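You operate a simulated robot arm through the tools that you are given. There is no shell and no other tool. Be economical: measure what you need, move in short steps, check, and stop when the job is done.

You run a simulated robot arm. Do the job below in one go: nothing can be reset, and whatever is moved stays where it is left.

Task
Change the overflow pipe of the near right lower tray for the 3 cm one and flood the tray.
Fine: stand the old pipe on the rack; fill up to the new pipe and shut the water off; drain left shut; no spills. Set down upright: what you pick out.
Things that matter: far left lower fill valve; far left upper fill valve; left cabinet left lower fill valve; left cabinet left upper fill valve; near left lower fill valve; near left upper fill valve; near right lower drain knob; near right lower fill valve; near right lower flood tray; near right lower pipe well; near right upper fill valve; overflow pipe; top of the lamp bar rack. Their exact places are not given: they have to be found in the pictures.

Only the result counts: the job must be done as asked and must still hold three seconds after the hand-in. Knocking over, shifting, dropping, spilling or breaking anything else fails it.

Robot
A 7-joint arm with a two-finger gripper on a trunk, on a base that drives. Base frame: it is fixed to the floor where the robot stands at the start and does not move with it; the origin is under the middle of the robot, x ahead of it, y to its left, z up. Lengths are in m, angles in rad, forces in N, time in s.
With the tool pointing down near the work surface it reaches from about 0.1 to 0.64 m from the robot's upright axis, wherever it stands. Its first joint turns from -2.897 to 2.897 rad. Places, roughly: far left lower fill valve [0.5, 3.5, 0.5]; far left upper fill valve [0.5, 3.5, 1.3]; left cabinet left lower fill valve [-2.6, -0.1, 0.5]; left cabinet left upper fill valve [-2.6, -0.1, 1.3]; near left lower fill valve [0.5, 0.7, 0.5]; near left upper fill valve [0.5, 0.7, 1.3]; near right lower drain knob [0.4, 0, 0.3]; near right lower fill valve [0.5, -0.8, 0.5]; near right lower flood tray [0.8, -0.4, 0.3]; near right lower pipe well [0.5, -0.1, 0.2]; near right upper fill valve [0.5, -0.8, 1.3]; overflow pipe [1, -2, 1]; top of the lamp bar rack [1.1, -2.1, 0.9]. Payload 2.94 kg.
The TCP is the grasp point between the finger pads, 0.03 m short of the fingertips. In the tool frame z runs along the fingers and y along their closing line. Largest opening 0.138 m; the body of the gripper starts 0.109 m behind the TCP.
Orientation is that of the tool frame in the base frame, as [roll, pitch, yaw] about the fixed x, y, z axes, in that order (R = Rz(yaw) Ry(pitch) Rx(roll)). With the fingers straight down and closing along the base's y, the tool's x points along the base's -x, its y along +y and its z along -z.

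Tools
- The arm moves only by the tool apply_moves. Its argument "motion" is a list of rows, each a list of 7 numbers: the shift along the tool's x, y, z in units of 20 mm (1.0 is 20 mm), then the turn, a rotation vector about the tool's x, y, z in units of 5 degrees (1.0 is 5 degrees), then the closure in counts, from 0 (fully open) to 255 (shut). In form: [[tx, ty, tz, ax, ay, az, jaw], ...]. A call has 1 to 8 rows; each row shifts and turns the commanded pose from where the row before left it, along the tool's axes as they then stand. A call with a number of a shift or a turn outside -1 to 1 is refused whole. Each row takes 0.2 s and may step no farther than 0.05 m and 0.15 rad from the row before; otherwise, or with a gripper value out of range, the whole call is refused. A pose out of reach is approached as far as the arm can. The call stops where the force on the tool passes 40 N (or 10 N more than at its start, if that is more) or the arm is blocked; 0.2 s more then pass. Each finger halts on what it meets, pressing with about 38 N; the grip force reading is that of the motor and also rises with nothing between the fingers. The clock runs only during rows and for 0.2 s after the last one: add rows that do not move to give the fingers time. The reply holds the time, the measured pose of the TCP, the force on the tool along the base axes, the opening and the grip force, in the units named above and with some noise, with the torque about the TCP (base axes, N m) and any sound that the robot's microphone picked up.
- Cameras (640 x 400 px; columns grow to the right, rows downward): "scene" is now at [-0.0138, 0.1173, 1.2885]; the picture's right is [-0.33, -0.95, 0.00], its down [-0.80, 0.28, -0.53] and it looks along [0.50, -0.17, -0.85] (base axes); focal length 294 px, centre (320, 200). "wrist" rides on the gripper at [0.071, 0.019, -0.146] in the tool frame; the picture's right is [-0.26, 0.97, 0.00], its down [-0.85, -0.23, -0.48] and it looks along [-0.46, -0.12, 0.88] (tool axes); focal length 280 px, centre (320, 200).
- get_image(camera): a new picture of that camera. It takes no simulated time.
- raise_lower(by): slides the trunk up (or, below 0, down) by that many m; the arm and the scene camera ride with it, the base frame stays. It gives what a move gives, with no picture.
- drive_base(legs): drives the robot by 1 to 6 legs, each [ahead, left, turn to the left] in m, m and rad, along the robot's own axes; the way and the turn of a leg run together, so that a leg with both is an arc; at most 1.5 m and 3.142 rad a leg. The arm and the cameras ride along, it lands a little off, and it stops where it bumps. It gives what a move gives.
- pan_tilt(pan, tilt): turns the head with the scene camera to pan (to the left, within 1.501 rad either way) and tilt (down, from -0.506 to 1.204), counted from straight ahead of the robot. It gives what a move gives.
- measure_at(camera, pixels): for up to 12 pixels [column, row] of the newest picture of that camera ("zoom" is the newest enlarged one), the place [x, y, z] in the base frame of the surface seen there, good to about 0.002 m, but the place of the scene camera against the robot may be out by one fixed shift of up to 0.018 m in any direction. It takes no simulated time.
- close_up(camera, box): a new picture of the part [left, top, right, bottom] of that camera's present view, enlarged. It takes no simulated time.
- sign_off(): hands the job in; it is judged then, once.

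Keep the steps short. Do not move on a guess: measure, check each grasp and each placing, and mend mistakes. In all there are 80 turns and 60 pictures (those below and enlarged ones count). Leave the gripper open and the arm clear of the work at the hand-in unless told otherwise, and finish with a single line.

The tools are called after ">>>" as a command line: name --pt "numbers of a row" for each row, then --argument value for the rest, lists and objects as JSON in quotes. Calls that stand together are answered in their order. apply_moves: Moves the arm, as the interface text tells. Its arguments: {"type":"object","properties":{"motion":{"type":"array","items":{"type":"array","items":{"type":"number"}}}},"required":["motion"]} The other tools are called the same way: raise_lower (by) slides the trunk up or down; drive_base (legs) drives the base; pan_tilt (pan, tilt) turns the head that bears the scene camera; get_image (camera) takes a picture; measure_at (camera, pixels) gives the place of the surface under pixels of a picture; close_up (camera, box) takes an enlarged picture of a part of a camera's view; sign_off () hands the job in.

At the start:

```text
t: 0.0
tool_pos: [0.2535, -0.35, 0.7188]
orientation: [3.141, 0.002, 3.141]
wrist_force: [0.0, 0.7, 0.0]
wrist_torque: [0.01, 0.0, 0.0]
finger_gap: 0.1382
finger_force: 0.0
trunk travel left (down, up): [-0.15, 0.304]
robot x, y, heading: [0.0026, 0.0028, 0.001]
head pan, tilt: [-0.332, 1.007]
```

scene: 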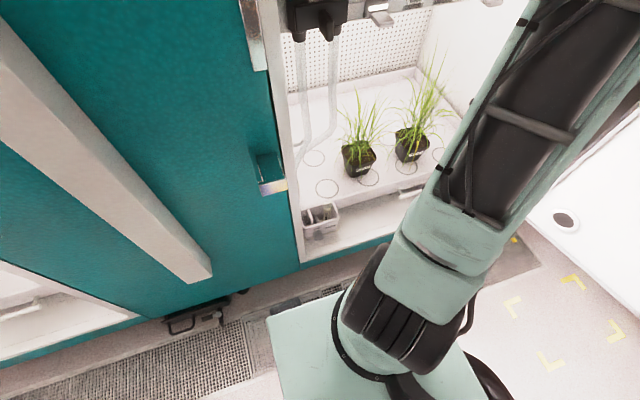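
wrist: 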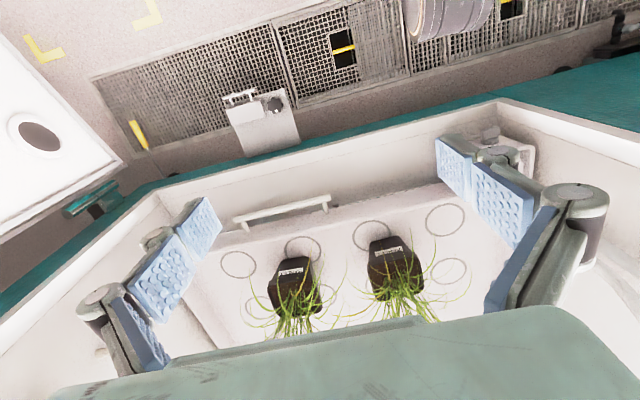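

I see the lower right compartment with two plants and a small well box at about (320,220). I'll look around first, turning the head to the right, toward the rack.

>>> pan_tilt --pan -1.2 --tilt 0.4

>>> get_image --camera "scene"

>>> close_up --camera "wrist" --box '[400, 60, 600, 260]'

```text
t: 1.2
tool_pos: [0.2535, -0.3509, 0.7197]
orientation: [-3.14, 0.0, 3.141]
wrist_force: [0.0, 0.1, 0.3]
wrist_torque: [-0.02, 0.01, 0.05]
finger_gap: 0.1381
finger_force: 0.0
trunk travel left (down, up): [-0.15, 0.304]
robot x, y, heading: [0.0001, 0.0011, -0.003]
head pan, tilt: [-1.201, 0.4]
```

```text
57 pictures are left
```

scene: 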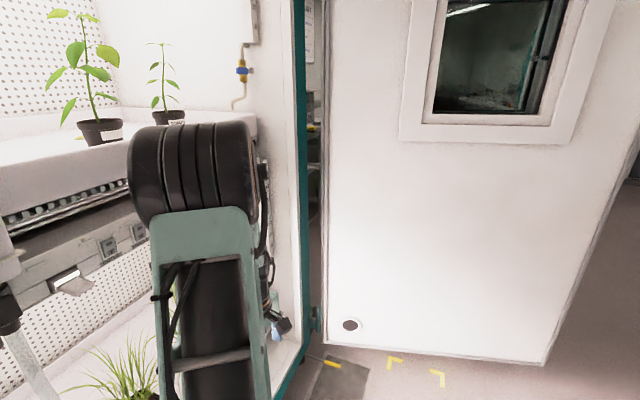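

```text
2.00 times, centred on (500, 160) of wrist
```

zoom: 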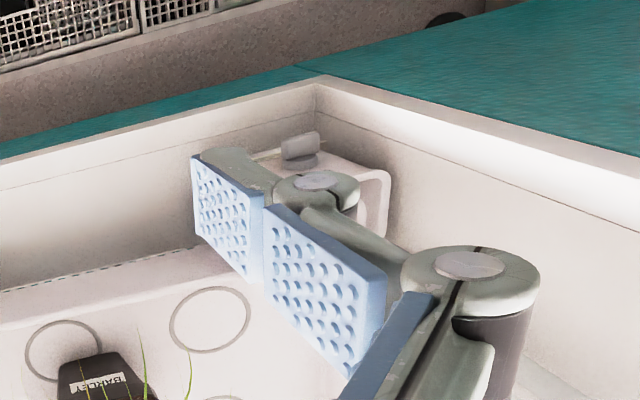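

The open door (white, with window) stands between me and the rack. I'll measure the door's base corners, the upper valve and cabinet features.

>>> measure_at --camera "scene" --pixels '[[330, 335], [540, 358], [560, 300], [350, 325], [310, 300], [242, 70], [275, 325], [440, 120], [60, 275], [10, 310], [310, 120], [600, 250]]'

>>> pan_tilt --pan -0.7 --tilt 0.9

>>> get_image --camera "scene"

```text
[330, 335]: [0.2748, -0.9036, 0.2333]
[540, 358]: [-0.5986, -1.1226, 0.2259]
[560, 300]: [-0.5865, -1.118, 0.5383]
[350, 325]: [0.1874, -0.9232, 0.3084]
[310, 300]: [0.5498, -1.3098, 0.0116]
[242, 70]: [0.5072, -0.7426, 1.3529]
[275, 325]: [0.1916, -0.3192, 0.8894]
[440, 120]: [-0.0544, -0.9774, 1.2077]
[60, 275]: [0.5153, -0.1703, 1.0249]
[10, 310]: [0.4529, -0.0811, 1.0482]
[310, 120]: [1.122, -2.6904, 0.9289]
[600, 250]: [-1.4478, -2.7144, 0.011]
```

```text
t: 2.1
tool_pos: [0.2527, -0.3505, 0.7184]
orientation: [3.141, -0.001, 3.14]
wrist_force: [0.4, 0.1, 0.5]
wrist_torque: [0.02, -0.01, -0.02]
finger_gap: 0.1379
finger_force: 0.0
trunk travel left (down, up): [-0.15, 0.304]
robot x, y, heading: [0.003, -0.0009, 0.001]
head pan, tilt: [-0.7, 0.901]
```

```text
55 pictures are left
```

scene: 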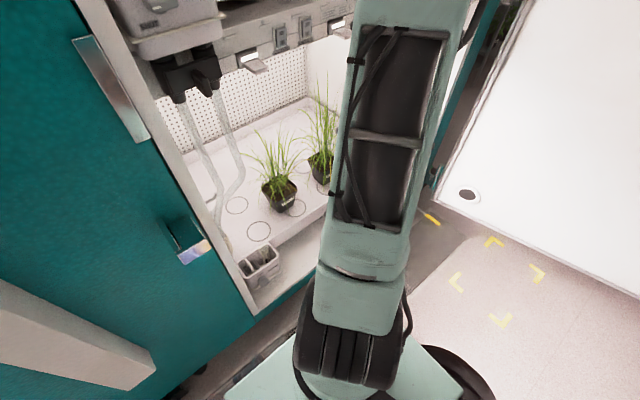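

Now a closer look at the well box (around 258,262), and at the whole compartment.

>>> close_up --camera "scene" --box '[200, 220, 330, 320]'

>>> measure_at --camera "scene" --pixels '[[250, 262], [270, 250], [258, 270], [255, 285], [253, 308], [195, 255], [150, 130], [283, 205], [260, 232], [300, 275]]'

```text
4.00 times, centred on (265, 270) of scene
```

zoom: 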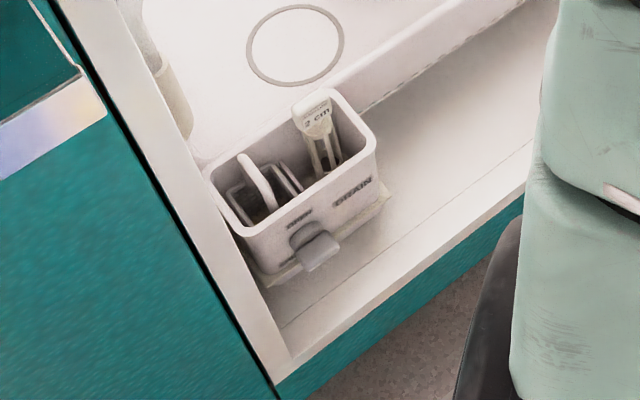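

```text
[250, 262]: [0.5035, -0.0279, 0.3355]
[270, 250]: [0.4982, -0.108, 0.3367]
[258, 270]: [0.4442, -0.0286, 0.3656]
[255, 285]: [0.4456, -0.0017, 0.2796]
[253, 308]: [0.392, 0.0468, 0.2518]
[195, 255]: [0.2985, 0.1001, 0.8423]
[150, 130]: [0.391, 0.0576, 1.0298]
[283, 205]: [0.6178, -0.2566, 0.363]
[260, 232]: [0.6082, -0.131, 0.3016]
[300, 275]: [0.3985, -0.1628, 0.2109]
```

The well holds a pipe labelled "2 cm" (zoom 318,118); a grey knob is at the front (zoom 318,245). I'll measure these on the enlarged picture.

>>> measure_at --camera "zoom" --pixels '[[315, 97], [303, 125], [330, 120], [316, 133], [330, 165], [318, 250], [305, 235], [335, 93], [372, 150], [210, 180], [245, 230], [258, 180]]'

>>> close_up --camera "scene" --box '[232, 235, 287, 290]'

```text
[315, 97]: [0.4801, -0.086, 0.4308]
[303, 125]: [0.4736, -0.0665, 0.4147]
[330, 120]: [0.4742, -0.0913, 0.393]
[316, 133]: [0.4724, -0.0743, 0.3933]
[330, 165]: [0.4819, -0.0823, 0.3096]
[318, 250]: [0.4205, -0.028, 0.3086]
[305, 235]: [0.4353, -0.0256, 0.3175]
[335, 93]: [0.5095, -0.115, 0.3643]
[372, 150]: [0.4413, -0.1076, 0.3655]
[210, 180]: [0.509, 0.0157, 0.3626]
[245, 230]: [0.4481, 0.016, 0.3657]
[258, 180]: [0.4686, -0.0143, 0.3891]
```

```text
7.27 times, centred on (260, 262) of scene
```

zoom: 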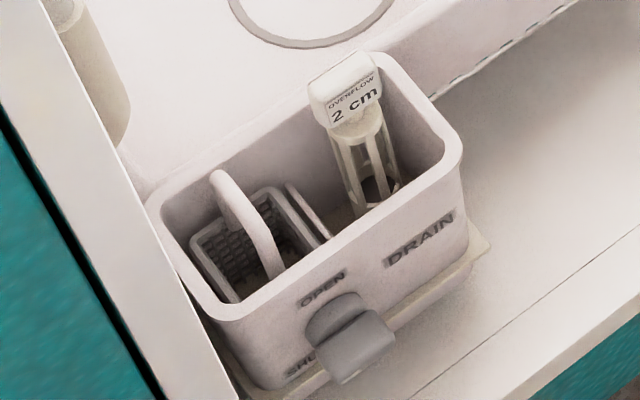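

The 2 cm pipe's tab is at about (0.477,-0.08,0.41). Because the scene camera may be shifted, I'll move the wrist camera over the well: first rightward motion in y, then forward.

>>> measure_at --camera "scene" --pixels '[[175, 85], [205, 80], [190, 140], [228, 130], [220, 200], [240, 170], [225, 55], [250, 65], [180, 225], [210, 250], [140, 360], [160, 110]]'

>>> apply_moves --pt "-0.4 1 0.4 0 0 0 0" --pt "-0.4 1 0.4 0 0 0 0" --pt "-0.4 1 0.4 0 0 0 0" --pt "-0.4 1 0.4 0 0 0 0" --pt "-0.4 1 0.4 0 0 0 0" --pt "-0.4 1 0.4 0 0 0 0" --pt "-0.4 1 0.4 0 0 0 0" --pt "-0.4 1 0.4 0 0 0 0"

```text
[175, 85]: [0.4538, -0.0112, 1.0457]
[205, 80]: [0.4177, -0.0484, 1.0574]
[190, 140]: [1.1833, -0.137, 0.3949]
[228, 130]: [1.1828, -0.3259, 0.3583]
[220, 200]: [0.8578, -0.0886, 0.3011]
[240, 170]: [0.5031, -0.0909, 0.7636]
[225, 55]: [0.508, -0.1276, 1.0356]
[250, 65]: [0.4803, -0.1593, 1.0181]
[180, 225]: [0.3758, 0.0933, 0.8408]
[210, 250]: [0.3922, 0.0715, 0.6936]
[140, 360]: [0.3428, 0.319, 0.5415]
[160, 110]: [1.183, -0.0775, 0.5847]
```

```text
t: 3.9
tool_pos: [0.3153, -0.1891, 0.6563]
orientation: [3.141, -0.001, -3.141]
wrist_force: [0.3, 0.2, 0.5]
wrist_torque: [0.02, 0.01, -0.02]
finger_gap: 0.138
finger_force: 0.0
trunk travel left (down, up): [-0.15, 0.304]
robot x, y, heading: [-0.0008, 0.003, 0.003]
head pan, tilt: [-0.7, 0.901]
```

>>> get_image --camera "wrist"

>>> pan_tilt --pan -0.35 --tilt 0.7

>>> get_image --camera "scene"

```text
52 pictures are left
```

wrist: 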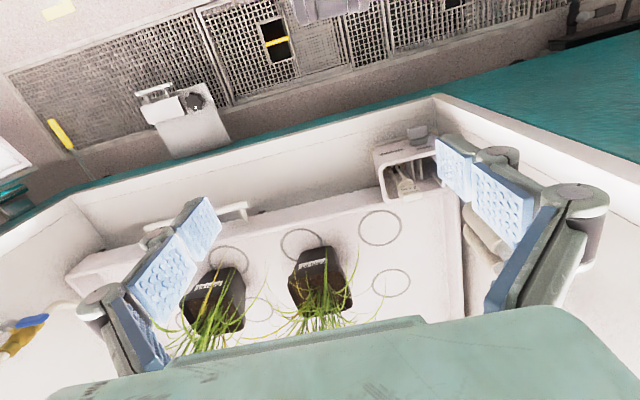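

```text
t: 4.7
tool_pos: [0.3158, -0.1896, 0.6575]
orientation: [-3.14, -0.001, 3.142]
wrist_force: [0.2, 0.1, -0.1]
wrist_torque: [0.01, 0.02, 0.01]
finger_gap: 0.1381
finger_force: 0.0
trunk travel left (down, up): [-0.15, 0.304]
robot x, y, heading: [-0.0015, -0.0027, -0.005]
head pan, tilt: [-0.351, 0.7]
```

```text
51 pictures are left
```

scene: 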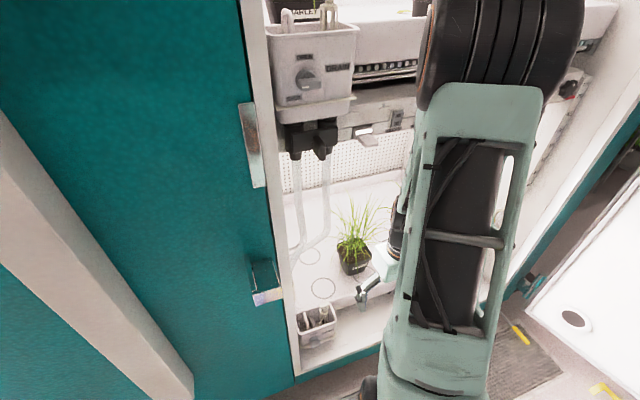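

I'll measure the hanging tubes, since they run close above the well.

>>> close_up --camera "scene" --box '[240, 100, 400, 360]'

>>> measure_at --camera "scene" --pixels '[[297, 165], [326, 165], [326, 200], [326, 225], [300, 200], [302, 235], [293, 260], [313, 245], [320, 150], [296, 155], [365, 135], [265, 290]]'

```text
1.54 times, centred on (320, 230) of scene
```

zoom: 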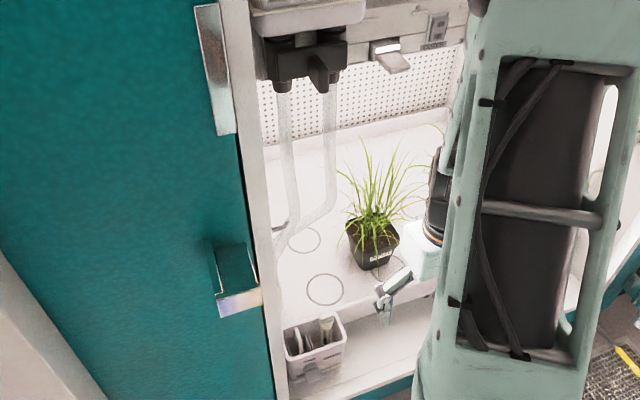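

```text
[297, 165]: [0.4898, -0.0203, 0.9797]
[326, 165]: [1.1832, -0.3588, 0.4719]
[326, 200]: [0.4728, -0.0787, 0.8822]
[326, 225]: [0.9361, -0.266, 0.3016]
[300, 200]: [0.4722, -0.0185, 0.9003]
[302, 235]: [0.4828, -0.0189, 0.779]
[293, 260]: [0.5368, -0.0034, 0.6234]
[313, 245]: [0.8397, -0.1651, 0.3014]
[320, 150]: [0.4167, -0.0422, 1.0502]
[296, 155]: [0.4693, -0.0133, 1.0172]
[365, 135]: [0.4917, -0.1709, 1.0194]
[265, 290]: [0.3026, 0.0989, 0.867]
```

Tubes hang at x≈0.48 above the well, down to z≈0.75, so a vertical tool would risk hitting them. I'll tilt the tool 40° forward so the hand stays out in front.

>>> apply_moves --pt "0 0.5 0 0 -1 0 0" --pt "0 0.5 0 0 -1 0 0" --pt "0 0.5 0 0 -1 0 0" --pt "0 0.5 0 0 -1 0 0" --pt "0 0.5 0 0 -1 0 0" --pt "0 0.5 0 0 -1 0 0" --pt "0 0.5 0 0 -1 0 0" --pt "0 0.5 0 0 -1 0 0"

>>> get_image --camera "wrist"

```text
t: 6.5
tool_pos: [0.3936, -0.1743, 0.6416]
orientation: [3.14, 0.699, -3.14]
wrist_force: [0.4, 0.1, -0.3]
wrist_torque: [0.01, 0.02, 0.01]
finger_gap: 0.1379
finger_force: 0.1
out of reach, approached as far as the arm can: row 4, 5, 6, 7, 8
trunk travel left (down, up): [-0.15, 0.304]
robot x, y, heading: [-0.0002, 0.001, -0.001]
head pan, tilt: [-0.351, 0.7]
```

```text
49 pictures are left
```

wrist: 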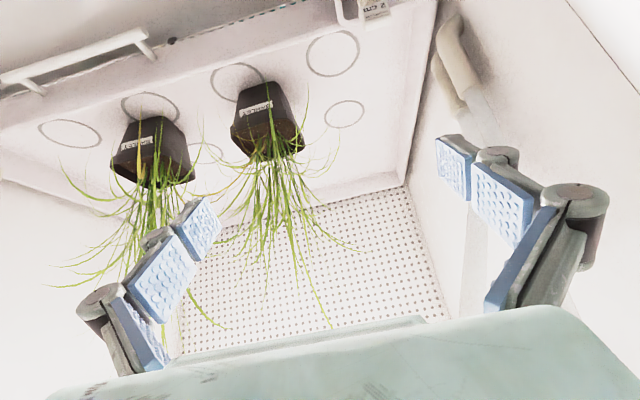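

The arm is cramped at this distance. Backing the base 0.2 m gives it room, and then I'll look again.

>>> drive_base --legs '[[-0.2, 0, 0]]'

>>> apply_moves --pt "0 1 0.5 0 0 0 100" --pt "0 1 0.5 0 0 0 120" --pt "0 1 0.5 0 0 0 120" --pt "0 1 0.5 0 0 0 120" --pt "0 0.7 0.5 0 0 0 120"

>>> get_image --camera "wrist"

```text
t: 8.1
tool_pos: [0.1935, -0.1736, 0.6404]
orientation: [3.14, 0.694, -3.14]
wrist_force: [-0.3, -0.4, -0.8]
wrist_torque: [0.02, 0.0, -0.01]
finger_gap: 0.1381
finger_force: 0.0
trunk travel left (down, up): [-0.15, 0.304]
robot x, y, heading: [-0.198, 0.0017, 0.001]
head pan, tilt: [-0.351, 0.7]
```

```text
t: 9.3
tool_pos: [0.2276, -0.0827, 0.5991]
orientation: [3.14, 0.696, -3.138]
wrist_force: [-0.7, -0.3, 0.3]
wrist_torque: [0.03, 0.01, 0.02]
finger_gap: 0.0729
finger_force: 0.1
out of reach, approached as far as the arm can: row 1, 2
trunk travel left (down, up): [-0.15, 0.304]
robot x, y, heading: [-0.2065, -0.0016, 0.003]
head pan, tilt: [-0.351, 0.7]
```

```text
48 pictures are left
```

wrist: 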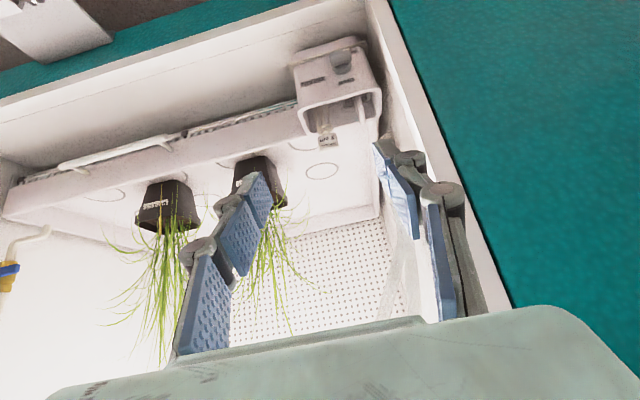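

The wrist view (upside down) shows the well at (335,90) and the tab "2 cm" at (327,141). I'll zoom and measure.

>>> close_up --camera "wrist" --box '[285, 30, 395, 170]'

>>> measure_at --camera "wrist" --pixels '[[327, 141], [322, 134], [333, 133], [322, 147], [334, 146], [325, 122], [302, 100], [375, 92], [343, 60], [305, 125], [8, 268], [12, 282]]'

```text
2.86 times, centred on (340, 100) of wrist
```

zoom: 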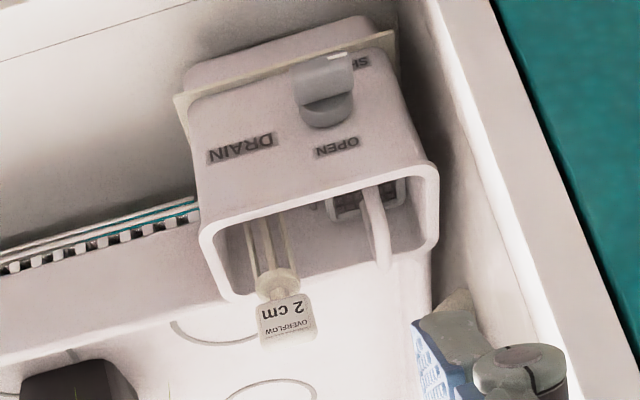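

```text
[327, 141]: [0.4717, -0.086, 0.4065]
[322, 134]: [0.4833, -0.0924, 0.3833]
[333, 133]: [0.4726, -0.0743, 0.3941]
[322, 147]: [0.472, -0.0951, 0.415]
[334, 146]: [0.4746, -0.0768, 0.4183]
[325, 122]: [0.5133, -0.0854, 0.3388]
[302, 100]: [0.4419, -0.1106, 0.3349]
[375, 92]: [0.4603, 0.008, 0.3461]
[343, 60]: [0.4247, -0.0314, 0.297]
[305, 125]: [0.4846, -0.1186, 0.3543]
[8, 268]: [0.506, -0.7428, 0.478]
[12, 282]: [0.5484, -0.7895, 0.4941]
```

Tab centre by the wrist camera is (0.477,-0.0855,0.408), about 25 mm wide in y. I'll approach along the tilted tool to about 7 cm short.

>>> apply_moves --pt "-0.43 0 1 0 0 0 120" --pt "-0.43 0 1 0 0 0 120" --pt "-0.43 0 1 0 0 0 120" --pt "-0.43 0 1 0 0 0 120" --pt "-0.43 0 1 0 0 0 120" --pt "-0.43 -0.1 1 0 0 0 120" --pt "-0.43 0 1 0 0 0 120" --pt "-0.43 0 1 0 0 0 120"

>>> apply_moves --pt "0 0 1 0 0 0 120" --pt "0 0 1 0 0 0 120" --pt "0 0 1 0 0 0 120" --pt "0 0 0.8 0 0 0 120" --pt "0 0 0 0 0 0 120"

>>> get_image --camera "wrist"

>>> get_image --camera "scene"

```text
t: 11.1
tool_pos: [0.3853, -0.0847, 0.5214]
orientation: [3.141, 0.695, -3.14]
wrist_force: [-0.4, -0.1, 0.3]
wrist_torque: [0.0, 0.01, 0.03]
finger_gap: 0.0731
finger_force: 0.0
trunk travel left (down, up): [-0.15, 0.304]
robot x, y, heading: [-0.2007, -0.0009, 0.002]
head pan, tilt: [-0.351, 0.7]
```

```text
t: 12.3
tool_pos: [0.4355, -0.083, 0.4607]
orientation: [3.14, 0.696, -3.139]
wrist_force: [-0.7, 0.2, 0.1]
wrist_torque: [-0.01, 0.0, 0.01]
finger_gap: 0.0731
finger_force: 0.1
trunk travel left (down, up): [-0.15, 0.304]
robot x, y, heading: [-0.2025, -0.0011, 0.003]
head pan, tilt: [-0.351, 0.7]
```

```text
46 pictures are left
```

wrist: 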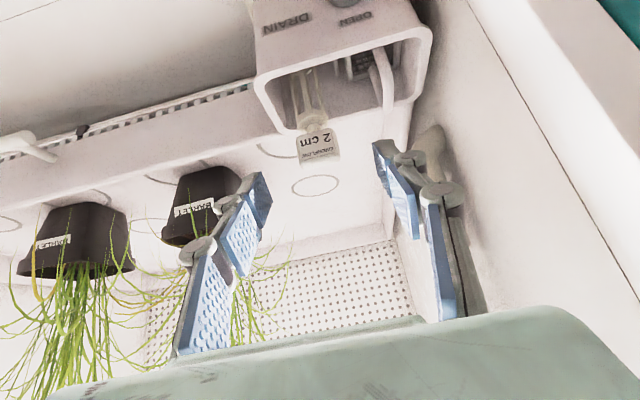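

```text
45 pictures are left
```

scene: 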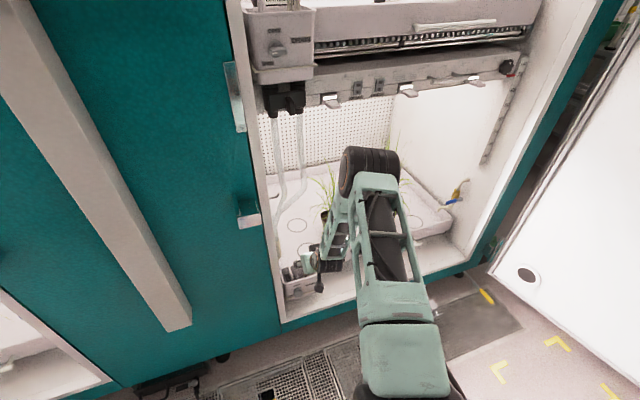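

The tab sits between the finger planes. I'll re-measure it from here.

>>> measure_at --camera "wrist" --pixels '[[318, 145], [300, 140], [336, 138], [300, 158], [338, 155], [320, 159], [313, 122], [318, 128]]'

```text
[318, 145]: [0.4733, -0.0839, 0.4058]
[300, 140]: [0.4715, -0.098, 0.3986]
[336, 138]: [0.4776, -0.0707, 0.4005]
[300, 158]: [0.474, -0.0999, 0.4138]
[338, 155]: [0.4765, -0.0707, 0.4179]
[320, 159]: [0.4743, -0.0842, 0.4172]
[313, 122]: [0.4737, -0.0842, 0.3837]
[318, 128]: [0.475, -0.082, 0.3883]
```

>>> apply_moves --pt "0.04 -0.1 1 0 0 0 120" --pt "0.04 0 1 0 0 0 120" --pt "0.04 0 1 0 0 0 120" --pt "0 0 0.46 0 0 0 120" --pt "0 0 0 0 0 0 120"

>>> apply_moves --pt "0 0 0 0 0 0 180" --pt "0 0 0 0 0 0 255" --pt "0 0 0 0 0 0 255" --pt "0 0 0 0 0 0 255" --pt "0 0 0 0 0 0 255"

>>> get_image --camera "wrist"

```text
t: 13.5
tool_pos: [0.4783, -0.0849, 0.4075]
orientation: [3.14, 0.694, -3.138]
wrist_force: [-0.9, -0.3, -0.6]
wrist_torque: [0.01, 0.01, 0.02]
finger_gap: 0.0728
finger_force: 0.0
trunk travel left (down, up): [-0.15, 0.304]
robot x, y, heading: [-0.1971, 0.0018, 0.004]
head pan, tilt: [-0.351, 0.7]
```

```text
t: 14.7
tool_pos: [0.4774, -0.0865, 0.4078]
orientation: [3.139, 0.695, -3.136]
wrist_force: [-0.2, 0.3, 0.1]
wrist_torque: [-0.01, -0.01, 0.03]
finger_gap: 0.0323
finger_force: 38.5
trunk travel left (down, up): [-0.15, 0.304]
robot x, y, heading: [-0.1993, -0.0012, 0.004]
head pan, tilt: [-0.351, 0.7]
```

```text
44 pictures are left
```

wrist: 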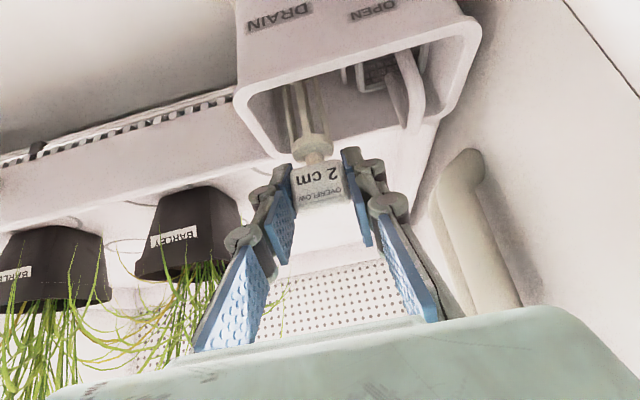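

Gripped at 32 mm with 38 N. Now a gentle straight-up lift of about 50 mm, watching the force.

>>> apply_moves --pt "-0.32 0 -0.38 0 0 0 255" --pt "-0.32 0 -0.38 0 0 0 255" --pt "-0.32 0 -0.38 0 0 0 255" --pt "-0.32 0 -0.38 0 0 0 255" --pt "-0.32 0 -0.38 0 0 0 255"

>>> get_image --camera "wrist"

```text
t: 15.9
tool_pos: [0.479, -0.0854, 0.4583]
orientation: [3.139, 0.697, -3.137]
wrist_force: [0.4, 0.4, -1.0]
wrist_torque: [-0.02, -0.04, -0.03]
finger_gap: 0.0324
finger_force: 38.1
trunk travel left (down, up): [-0.15, 0.304]
robot x, y, heading: [-0.196, -0.0018, 0.007]
head pan, tilt: [-0.351, 0.7]
```

```text
43 pictures are left
```

wrist: 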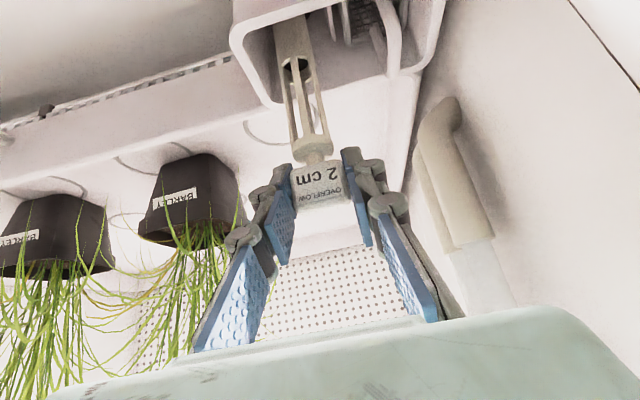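

It comes out freely. I'll lift 0.10 m more.

>>> apply_moves --pt "-0.5 0 -0.6 0 0 0 255" --pt "-0.5 0 -0.6 0 0 0 255" --pt "-0.5 0 -0.6 0 0 0 255" --pt "-0.5 0 -0.6 0 0 0 255" --pt "-0.5 0 -0.6 0 0 0 255" --pt "-0.5 0 -0.6 0 0 0 255"

>>> get_image --camera "wrist"

>>> get_image --camera "scene"

```text
t: 17.3
tool_pos: [0.4772, -0.0846, 0.5499]
orientation: [3.14, 0.696, -3.137]
wrist_force: [0.4, 0.5, -0.7]
wrist_torque: [-0.03, 0.0, 0.03]
finger_gap: 0.0324
finger_force: 37.7
trunk travel left (down, up): [-0.15, 0.304]
robot x, y, heading: [-0.2001, 0.0006, 0.002]
head pan, tilt: [-0.351, 0.7]
```

```text
42 pictures are left
```

wrist: 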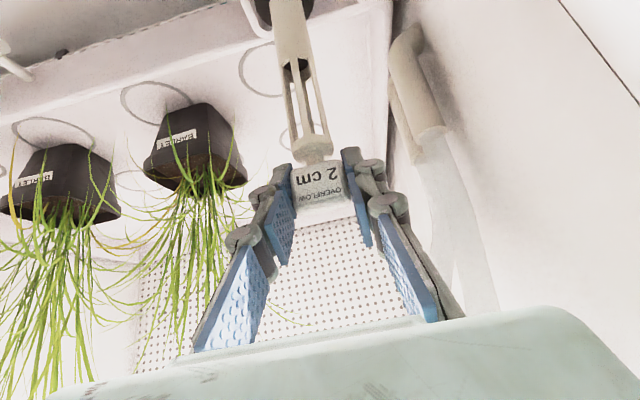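

```text
41 pictures are left
```

scene: 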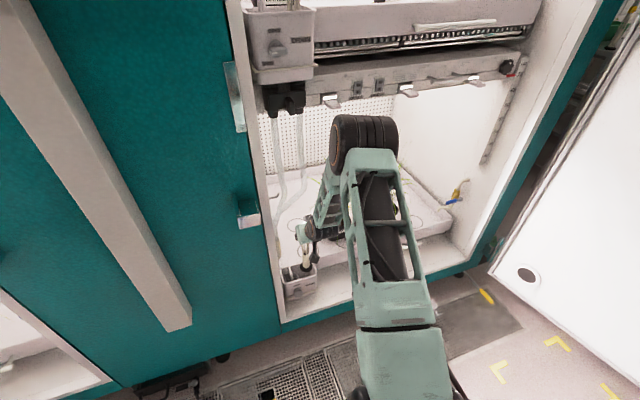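

The bottom of the pipe is still near the box (scene 308,265). I'll lift 7 cm more.

>>> apply_moves --pt "-0.5 0 -0.6 0 0 0 255" --pt "-0.5 0 -0.6 0 0 0 255" --pt "-0.5 0 -0.6 0 0 0 255" --pt "-0.5 0 -0.6 0 0 0 255" --pt "-0.3 0 -0.36 0 0 0 255"

>>> close_up --camera "scene" --box '[240, 150, 400, 330]'

```text
t: 18.5
tool_pos: [0.4781, -0.0843, 0.6221]
orientation: [3.14, 0.696, -3.14]
wrist_force: [-0.1, -0.6, -0.9]
wrist_torque: [-0.03, 0.0, 0.03]
finger_gap: 0.0322
finger_force: 37.7
trunk travel left (down, up): [-0.15, 0.304]
robot x, y, heading: [-0.2023, -0.0023, 0.006]
head pan, tilt: [-0.351, 0.7]
```

```text
2.22 times, centred on (320, 240) of scene
```

zoom: 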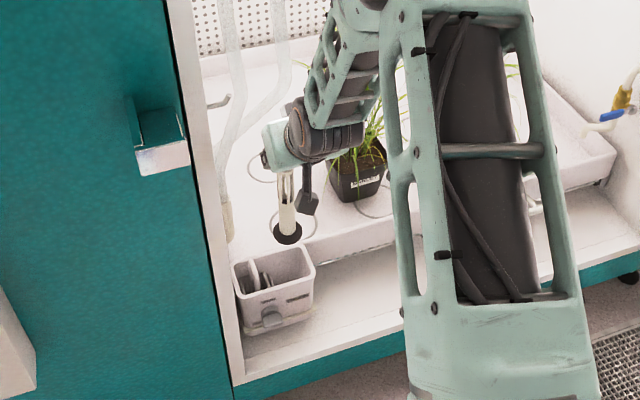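

The pipe is clear; it has a black foot at zoom (288,233). I'll measure its ends.

>>> measure_at --camera "zoom" --pixels '[[288, 240], [288, 228], [276, 235], [299, 236], [290, 205], [258, 270]]'

>>> drive_base --legs '[[-0.35, 0, 0]]'

>>> pan_tilt --pan -1.3 --tilt 0.5

>>> get_image --camera "scene"

```text
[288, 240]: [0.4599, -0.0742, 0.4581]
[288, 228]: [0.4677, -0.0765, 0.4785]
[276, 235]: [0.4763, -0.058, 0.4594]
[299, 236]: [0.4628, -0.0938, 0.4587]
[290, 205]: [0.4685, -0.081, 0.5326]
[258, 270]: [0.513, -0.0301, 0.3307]
```

```text
t: 20.8
tool_pos: [0.1322, -0.0938, 0.6217]
orientation: [3.139, 0.697, 3.13]
wrist_force: [-0.5, 0.0, -0.9]
wrist_torque: [0.0, 0.01, 0.02]
finger_gap: 0.0322
finger_force: 38.0
trunk travel left (down, up): [-0.15, 0.304]
robot x, y, heading: [-0.5465, -0.0026, -0.016]
head pan, tilt: [-0.351, 0.7]
```

```text
t: 22.0
tool_pos: [0.1326, -0.093, 0.622]
orientation: [3.139, 0.696, 3.131]
wrist_force: [0.0, -0.1, -1.5]
wrist_torque: [-0.01, -0.03, -0.01]
finger_gap: 0.0321
finger_force: 38.2
trunk travel left (down, up): [-0.15, 0.304]
robot x, y, heading: [-0.5429, 0.0013, -0.01]
head pan, tilt: [-1.3, 0.499]
```

```text
39 pictures are left
```

scene: 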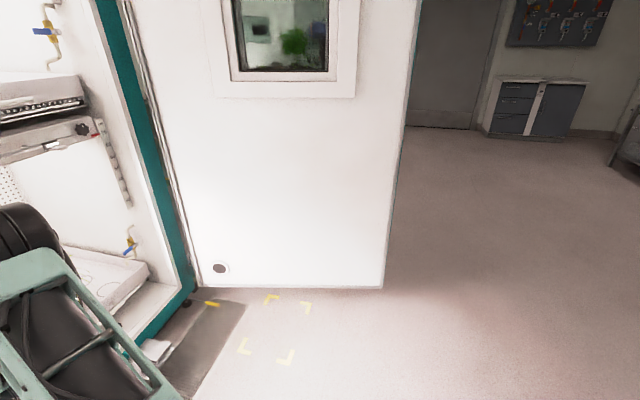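

I'll measure the free floor before driving around the door.

>>> measure_at --camera "scene" --pixels '[[383, 285], [390, 200], [505, 134], [620, 165], [410, 125], [500, 300], [635, 250], [600, 350]]'

>>> drive_base --legs '[[-0.5, 0, 0]]'

>>> get_image --camera "scene"

```text
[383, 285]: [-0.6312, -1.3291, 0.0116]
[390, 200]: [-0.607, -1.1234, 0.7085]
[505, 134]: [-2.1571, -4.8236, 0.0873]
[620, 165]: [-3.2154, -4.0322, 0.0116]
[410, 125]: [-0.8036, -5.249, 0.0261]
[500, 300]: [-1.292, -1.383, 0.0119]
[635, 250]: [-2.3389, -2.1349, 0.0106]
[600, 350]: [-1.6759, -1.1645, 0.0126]
```

```text
t: 24.9
tool_pos: [-0.3595, -0.0895, 0.6227]
orientation: [3.14, 0.697, 3.125]
wrist_force: [0.3, 0.4, -0.1]
wrist_torque: [-0.02, 0.0, 0.01]
finger_gap: 0.0323
finger_force: 37.7
trunk travel left (down, up): [-0.15, 0.304]
robot x, y, heading: [-1.0332, 0.0067, -0.013]
head pan, tilt: [-1.3, 0.499]
```

```text
38 pictures are left
```

scene: 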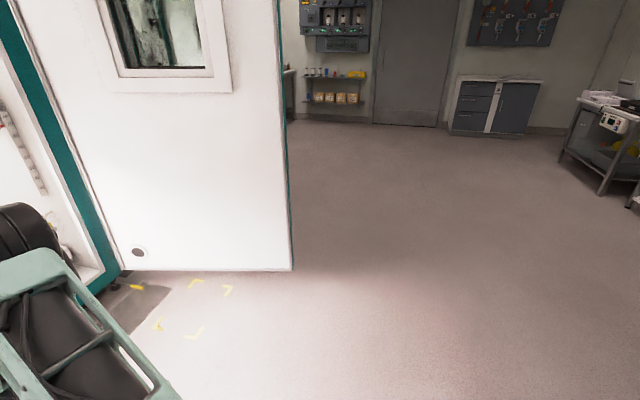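

The floor beyond the door is clear. I'll back up a bit more and strafe right past the door end (x≈-0.63).

>>> drive_base --legs '[[-0.42, 0, 0.013], [0, -1.4, 0], [0, -0.6, 0]]'

>>> pan_tilt --pan 0.0 --tilt 0.35

>>> get_image --camera "scene"

```text
t: 45.0
tool_pos: [-0.7924, -2.0802, 0.6229]
orientation: [3.139, 0.695, -3.138]
wrist_force: [-0.7, 0.4, -1.0]
wrist_torque: [0.0, 0.04, 0.01]
finger_gap: 0.0323
finger_force: 37.8
trunk travel left (down, up): [-0.15, 0.304]
robot x, y, heading: [-1.4717, -1.9966, 0.005]
head pan, tilt: [-1.3, 0.499]
```

```text
t: 46.5
tool_pos: [-0.7937, -2.0793, 0.6225]
orientation: [3.14, 0.697, -3.14]
wrist_force: [-0.6, 0.3, -0.3]
wrist_torque: [-0.01, -0.02, -0.02]
finger_gap: 0.0323
finger_force: 38.0
trunk travel left (down, up): [-0.15, 0.304]
robot x, y, heading: [-1.4743, -1.9955, 0.002]
head pan, tilt: [0.0, 0.351]
```

```text
37 pictures are left
```

scene: 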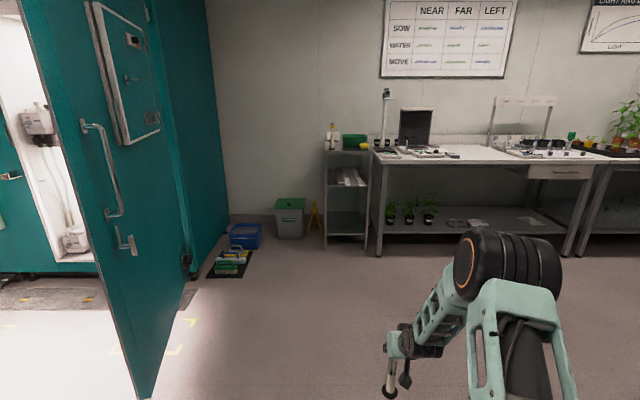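

I see shelves/bench ahead; the narrow rack is at about (348,150). Zoom and measure.

>>> close_up --camera "scene" --box '[300, 80, 480, 260]'

>>> measure_at --camera "scene" --pixels '[[334, 151], [355, 151], [326, 153], [366, 153], [350, 148], [335, 232], [290, 235], [245, 245], [380, 255], [385, 155], [135, 390], [315, 225]]'

```text
2.22 times, centred on (390, 170) of scene
```

zoom: 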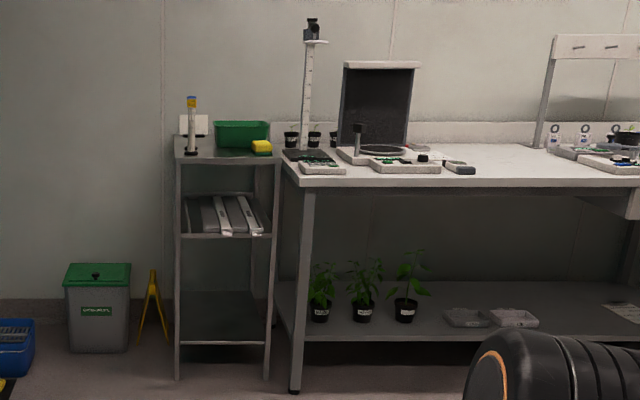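

```text
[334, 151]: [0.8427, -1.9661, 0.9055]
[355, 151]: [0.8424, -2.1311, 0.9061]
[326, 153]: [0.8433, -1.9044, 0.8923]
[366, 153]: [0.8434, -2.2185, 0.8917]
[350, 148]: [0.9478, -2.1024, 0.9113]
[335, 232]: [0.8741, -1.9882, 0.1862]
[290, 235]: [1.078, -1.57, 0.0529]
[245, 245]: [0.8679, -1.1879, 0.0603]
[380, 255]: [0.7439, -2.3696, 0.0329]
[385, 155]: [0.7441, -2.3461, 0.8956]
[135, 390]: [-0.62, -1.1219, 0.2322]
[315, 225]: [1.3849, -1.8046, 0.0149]
```

The rack top is z≈0.906 (x from 0.84, y −1.90…−2.22), with a pipe standing at its front left (zoom 192,125). I'll raise the trunk and drive nearer.

>>> raise_lower --by 0.3

>>> drive_base --legs '[[1.3, 0, 0]]'

>>> pan_tilt --pan 0.0 --tilt 0.65

>>> get_image --camera "scene"

```text
t: 49.5
tool_pos: [-0.793, -2.0796, 0.9216]
orientation: [3.141, 0.696, -3.139]
wrist_force: [-0.2, 0.1, -2.1]
wrist_torque: [0.01, -0.02, -0.03]
finger_gap: 0.0323
finger_force: 38.3
trunk travel left (down, up): [-0.45, 0.004]
robot x, y, heading: [-1.4713, -1.9915, -0.001]
head pan, tilt: [0.0, 0.351]
```

```text
t: 56.0
tool_pos: [0.5068, -2.0631, 0.922]
orientation: [3.14, 0.697, -3.13]
wrist_force: [-0.4, 0.2, -0.8]
wrist_torque: [-0.02, 0.01, -0.01]
finger_gap: 0.0322
finger_force: 38.5
trunk travel left (down, up): [-0.45, 0.004]
robot x, y, heading: [-0.1731, -1.9825, 0.011]
head pan, tilt: [0.0, 0.351]
```

```text
t: 56.8
tool_pos: [0.5058, -2.0632, 0.9234]
orientation: [3.139, 0.695, -3.127]
wrist_force: [0.2, -0.7, -1.0]
wrist_torque: [0.0, 0.01, -0.01]
finger_gap: 0.0324
finger_force: 38.1
trunk travel left (down, up): [-0.45, 0.004]
robot x, y, heading: [-0.1687, -1.984, 0.014]
head pan, tilt: [0.0, 0.649]
```

```text
35 pictures are left
```

scene: 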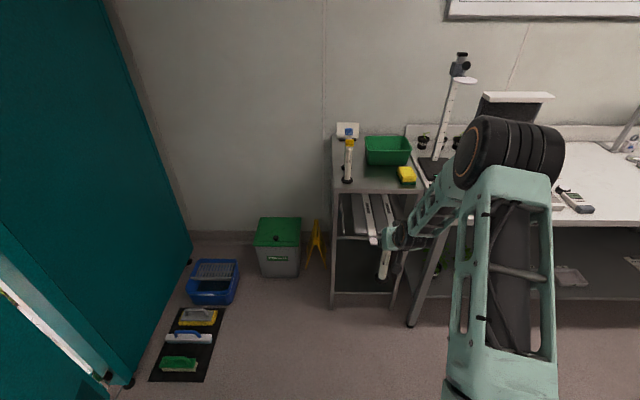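

>>> close_up --camera "scene" --box '[320, 115, 440, 205]'

>>> measure_at --camera "zoom" --pixels '[[160, 170], [143, 352], [160, 240], [155, 150], [150, 100], [250, 190], [300, 280], [450, 315], [330, 380], [90, 380], [120, 290], [470, 380]]'

```text
4.44 times, centred on (380, 160) of scene
```

zoom: 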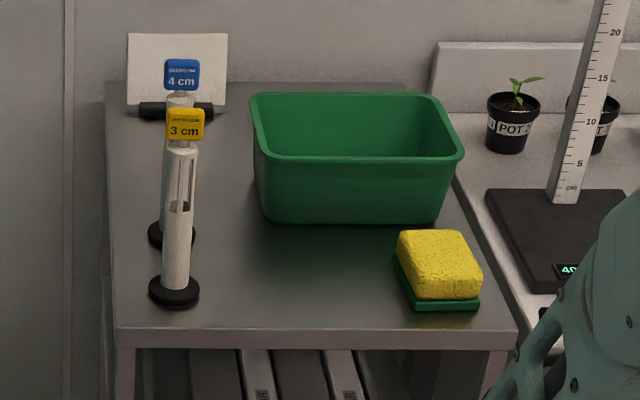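

```text
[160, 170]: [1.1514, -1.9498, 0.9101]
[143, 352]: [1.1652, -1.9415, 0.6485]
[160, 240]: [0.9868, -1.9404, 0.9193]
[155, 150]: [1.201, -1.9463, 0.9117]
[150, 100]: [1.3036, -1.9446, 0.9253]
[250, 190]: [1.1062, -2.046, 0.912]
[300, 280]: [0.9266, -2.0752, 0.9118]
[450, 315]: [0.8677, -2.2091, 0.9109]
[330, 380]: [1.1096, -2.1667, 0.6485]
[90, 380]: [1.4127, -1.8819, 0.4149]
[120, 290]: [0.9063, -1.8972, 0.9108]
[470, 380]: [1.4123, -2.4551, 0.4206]
```

>>> measure_at --camera "zoom" --pixels '[[185, 125], [170, 112], [201, 112], [185, 140], [185, 108], [174, 303], [152, 293], [197, 290], [174, 285], [400, 290], [350, 222], [180, 75]]'

>>> get_image --camera "wrist"

```text
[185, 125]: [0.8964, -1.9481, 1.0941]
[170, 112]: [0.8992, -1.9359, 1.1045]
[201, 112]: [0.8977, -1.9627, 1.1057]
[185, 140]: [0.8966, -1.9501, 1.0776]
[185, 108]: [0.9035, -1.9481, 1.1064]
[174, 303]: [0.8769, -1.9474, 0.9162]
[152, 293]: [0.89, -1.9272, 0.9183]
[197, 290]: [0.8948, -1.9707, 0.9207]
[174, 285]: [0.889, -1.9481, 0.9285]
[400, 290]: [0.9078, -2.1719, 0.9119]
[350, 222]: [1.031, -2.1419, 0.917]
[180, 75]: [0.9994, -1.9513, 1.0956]
```

```text
33 pictures are left
```

wrist: 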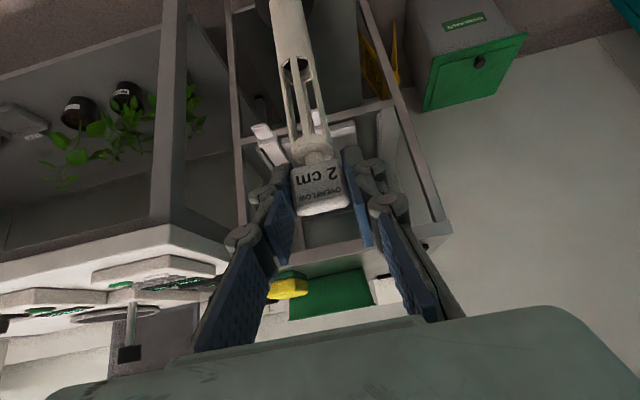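

The front pipe's yellow tag reads "3 cm", and behind it stands a blue "4 cm". There is free space at about (0.90,-2.07) for the old one. I'll lift the arm 0.2 m, then drive in.

>>> apply_moves --pt "-0.82 0 -0.98 0 0 0 255" --pt "-0.82 0 -0.98 0 0 0 255" --pt "-0.82 0 -0.98 0 0 0 255" --pt "-0.82 0 -0.98 0 0 0 255" --pt "-0.82 0 -0.98 0 0 0 255" --pt "-0.82 0 -0.98 0 0 0 255" --pt "-0.82 0 -0.98 0 0 0 255" --pt "-0.82 0 -0.98 0 0 0 255"

>>> get_image --camera "scene"

```text
t: 58.6
tool_pos: [0.506, -2.0623, 1.1279]
orientation: [3.139, 0.697, -3.129]
wrist_force: [0.0, 0.2, -0.7]
wrist_torque: [0.03, -0.04, 0.01]
finger_gap: 0.0323
finger_force: 38.0
trunk travel left (down, up): [-0.45, 0.004]
robot x, y, heading: [-0.1716, -1.986, 0.011]
head pan, tilt: [0.0, 0.649]
```

```text
32 pictures are left
```

scene: 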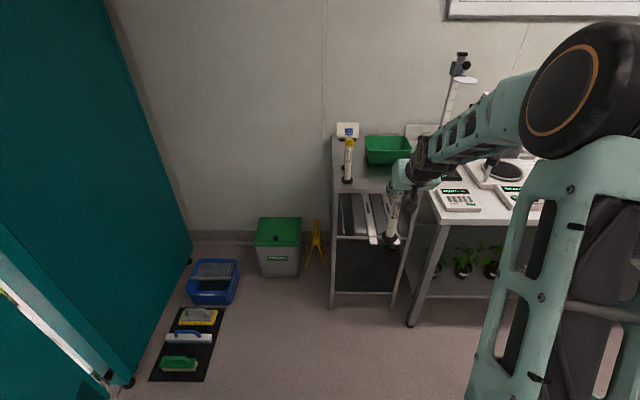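

>>> close_up --camera "scene" --box '[350, 140, 450, 260]'

>>> measure_at --camera "scene" --pixels '[[392, 243], [385, 238], [398, 238], [392, 225], [560, 100], [470, 110]]'

```text
3.33 times, centred on (400, 200) of scene
```

zoom: 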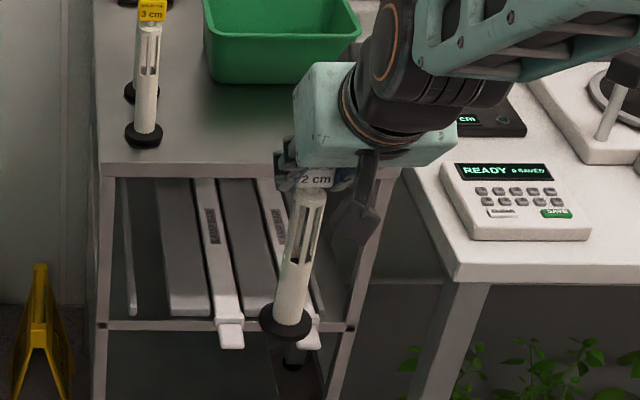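

```text
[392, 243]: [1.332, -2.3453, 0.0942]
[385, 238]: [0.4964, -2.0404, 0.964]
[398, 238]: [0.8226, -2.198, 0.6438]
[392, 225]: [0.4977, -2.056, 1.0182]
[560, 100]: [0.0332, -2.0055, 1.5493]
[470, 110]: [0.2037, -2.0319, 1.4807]
```

>>> measure_at --camera "zoom" --pixels '[[285, 335], [263, 325], [306, 325], [285, 310], [315, 178], [305, 185], [300, 240], [300, 170]]'

```text
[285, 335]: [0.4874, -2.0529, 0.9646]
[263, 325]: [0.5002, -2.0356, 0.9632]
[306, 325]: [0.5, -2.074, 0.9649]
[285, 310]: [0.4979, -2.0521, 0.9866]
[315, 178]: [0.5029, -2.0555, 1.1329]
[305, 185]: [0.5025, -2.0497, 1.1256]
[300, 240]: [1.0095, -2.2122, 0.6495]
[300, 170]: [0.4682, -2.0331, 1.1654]
```

The foot bottom is at z≈0.963 in the same frame where the rack top is 0.911, so it clears by 5 cm. Driving in 0.37 m.

>>> drive_base --legs '[[0.37, 0, -0.01]]'

>>> get_image --camera "scene"

```text
t: 61.0
tool_pos: [0.8739, -2.0642, 1.1279]
orientation: [3.139, 0.696, -3.137]
wrist_force: [0.1, 0.1, -1.1]
wrist_torque: [-0.02, 0.02, -0.03]
finger_gap: 0.0323
finger_force: 38.1
trunk travel left (down, up): [-0.45, 0.004]
robot x, y, heading: [0.1946, -1.9793, 0.003]
head pan, tilt: [0.0, 0.649]
```

```text
30 pictures are left
```

scene: 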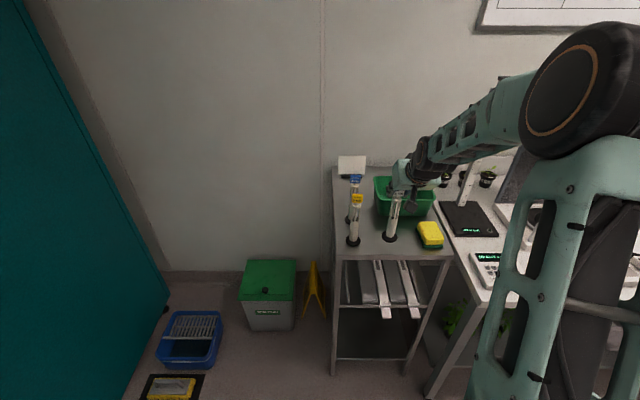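

>>> apply_moves --pt "-0.6 -0.1 0.5 0 0 0 255" --pt "-0.6 -0.1 0.5 0 0 0 255" --pt "0.32 0 0.38 0 0 0 255" --pt "0.32 0 0.38 0 0 0 255" --pt "0.32 0 0.38 0 0 0 255" --pt "0.16 0 0.19 0 0 0 255"

>>> close_up --camera "scene" --box '[330, 150, 450, 270]'

>>> measure_at --camera "zoom" --pixels '[[200, 285], [215, 283], [230, 285], [215, 295], [215, 310], [128, 305], [300, 330], [120, 300]]'

```text
t: 62.4
tool_pos: [0.9027, -2.0692, 1.0939]
orientation: [3.14, 0.697, -3.136]
wrist_force: [-0.6, -0.3, -1.2]
wrist_torque: [0.0, 0.01, 0.0]
finger_gap: 0.0325
finger_force: 37.7
trunk travel left (down, up): [-0.45, 0.004]
robot x, y, heading: [0.1953, -1.9811, 0.008]
head pan, tilt: [0.0, 0.649]
```

```text
3.33 times, centred on (390, 210) of scene
```

zoom: 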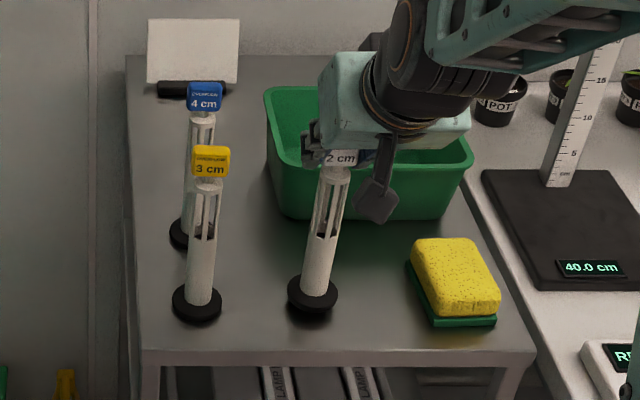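

```text
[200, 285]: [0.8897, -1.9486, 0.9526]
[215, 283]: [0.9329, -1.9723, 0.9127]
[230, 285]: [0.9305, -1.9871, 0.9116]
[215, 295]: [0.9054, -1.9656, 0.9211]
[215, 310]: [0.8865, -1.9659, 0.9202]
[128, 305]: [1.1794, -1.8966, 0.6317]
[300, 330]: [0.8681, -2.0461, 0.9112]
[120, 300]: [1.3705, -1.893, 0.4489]
```

About 15 mm to go. Lowering in 4–5 mm steps.

>>> apply_moves --pt "0.16 0 0.19 0 0 0 255" --pt "0.16 0 0.19 0 0 0 255" --pt "0.1 0 0.12 0 0 0 255"

>>> measure_at --camera "scene" --pixels '[[389, 243], [383, 238], [395, 238]]'

```text
t: 63.2
tool_pos: [0.903, -2.0696, 1.0828]
orientation: [-3.14, 0.699, -3.136]
wrist_force: [-3.4, -0.3, 12.4]
wrist_torque: [0.06, 0.83, 0.04]
finger_gap: 0.0321
finger_force: 38.0
trunk travel left (down, up): [-0.45, 0.004]
robot x, y, heading: [0.1987, -1.9838, 0.004]
head pan, tilt: [0.0, 0.649]
```

```text
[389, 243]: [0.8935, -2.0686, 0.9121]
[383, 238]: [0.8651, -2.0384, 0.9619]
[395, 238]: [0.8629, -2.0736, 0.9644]
```

The foot is on the rack (12 N upward). I'll ease off 1 mm and open a little.

>>> apply_moves --pt "-0.03 0 -0.04 0 0 0 255" --pt "0 0 0 0 0 0 180" --pt "0 0 0 0 0 0 160" --pt "0 0 0 0 0 0 150" --pt "0 0 0 0 0 0 150"

>>> get_image --camera "wrist"

```text
t: 64.4
tool_pos: [0.9046, -2.0681, 1.0824]
orientation: [3.139, 0.695, -3.136]
wrist_force: [-0.1, 0.3, -0.7]
wrist_torque: [0.0, -0.04, 0.02]
finger_gap: 0.057
finger_force: 0.1
trunk travel left (down, up): [-0.45, 0.004]
robot x, y, heading: [0.1951, -1.9813, 0.005]
head pan, tilt: [0.0, 0.649]
```

```text
28 pictures are left
```

wrist: 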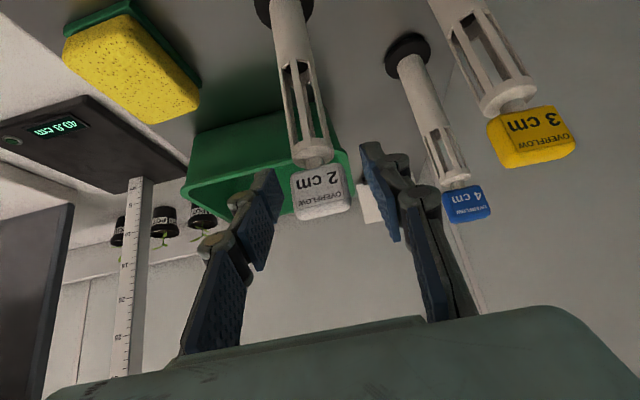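

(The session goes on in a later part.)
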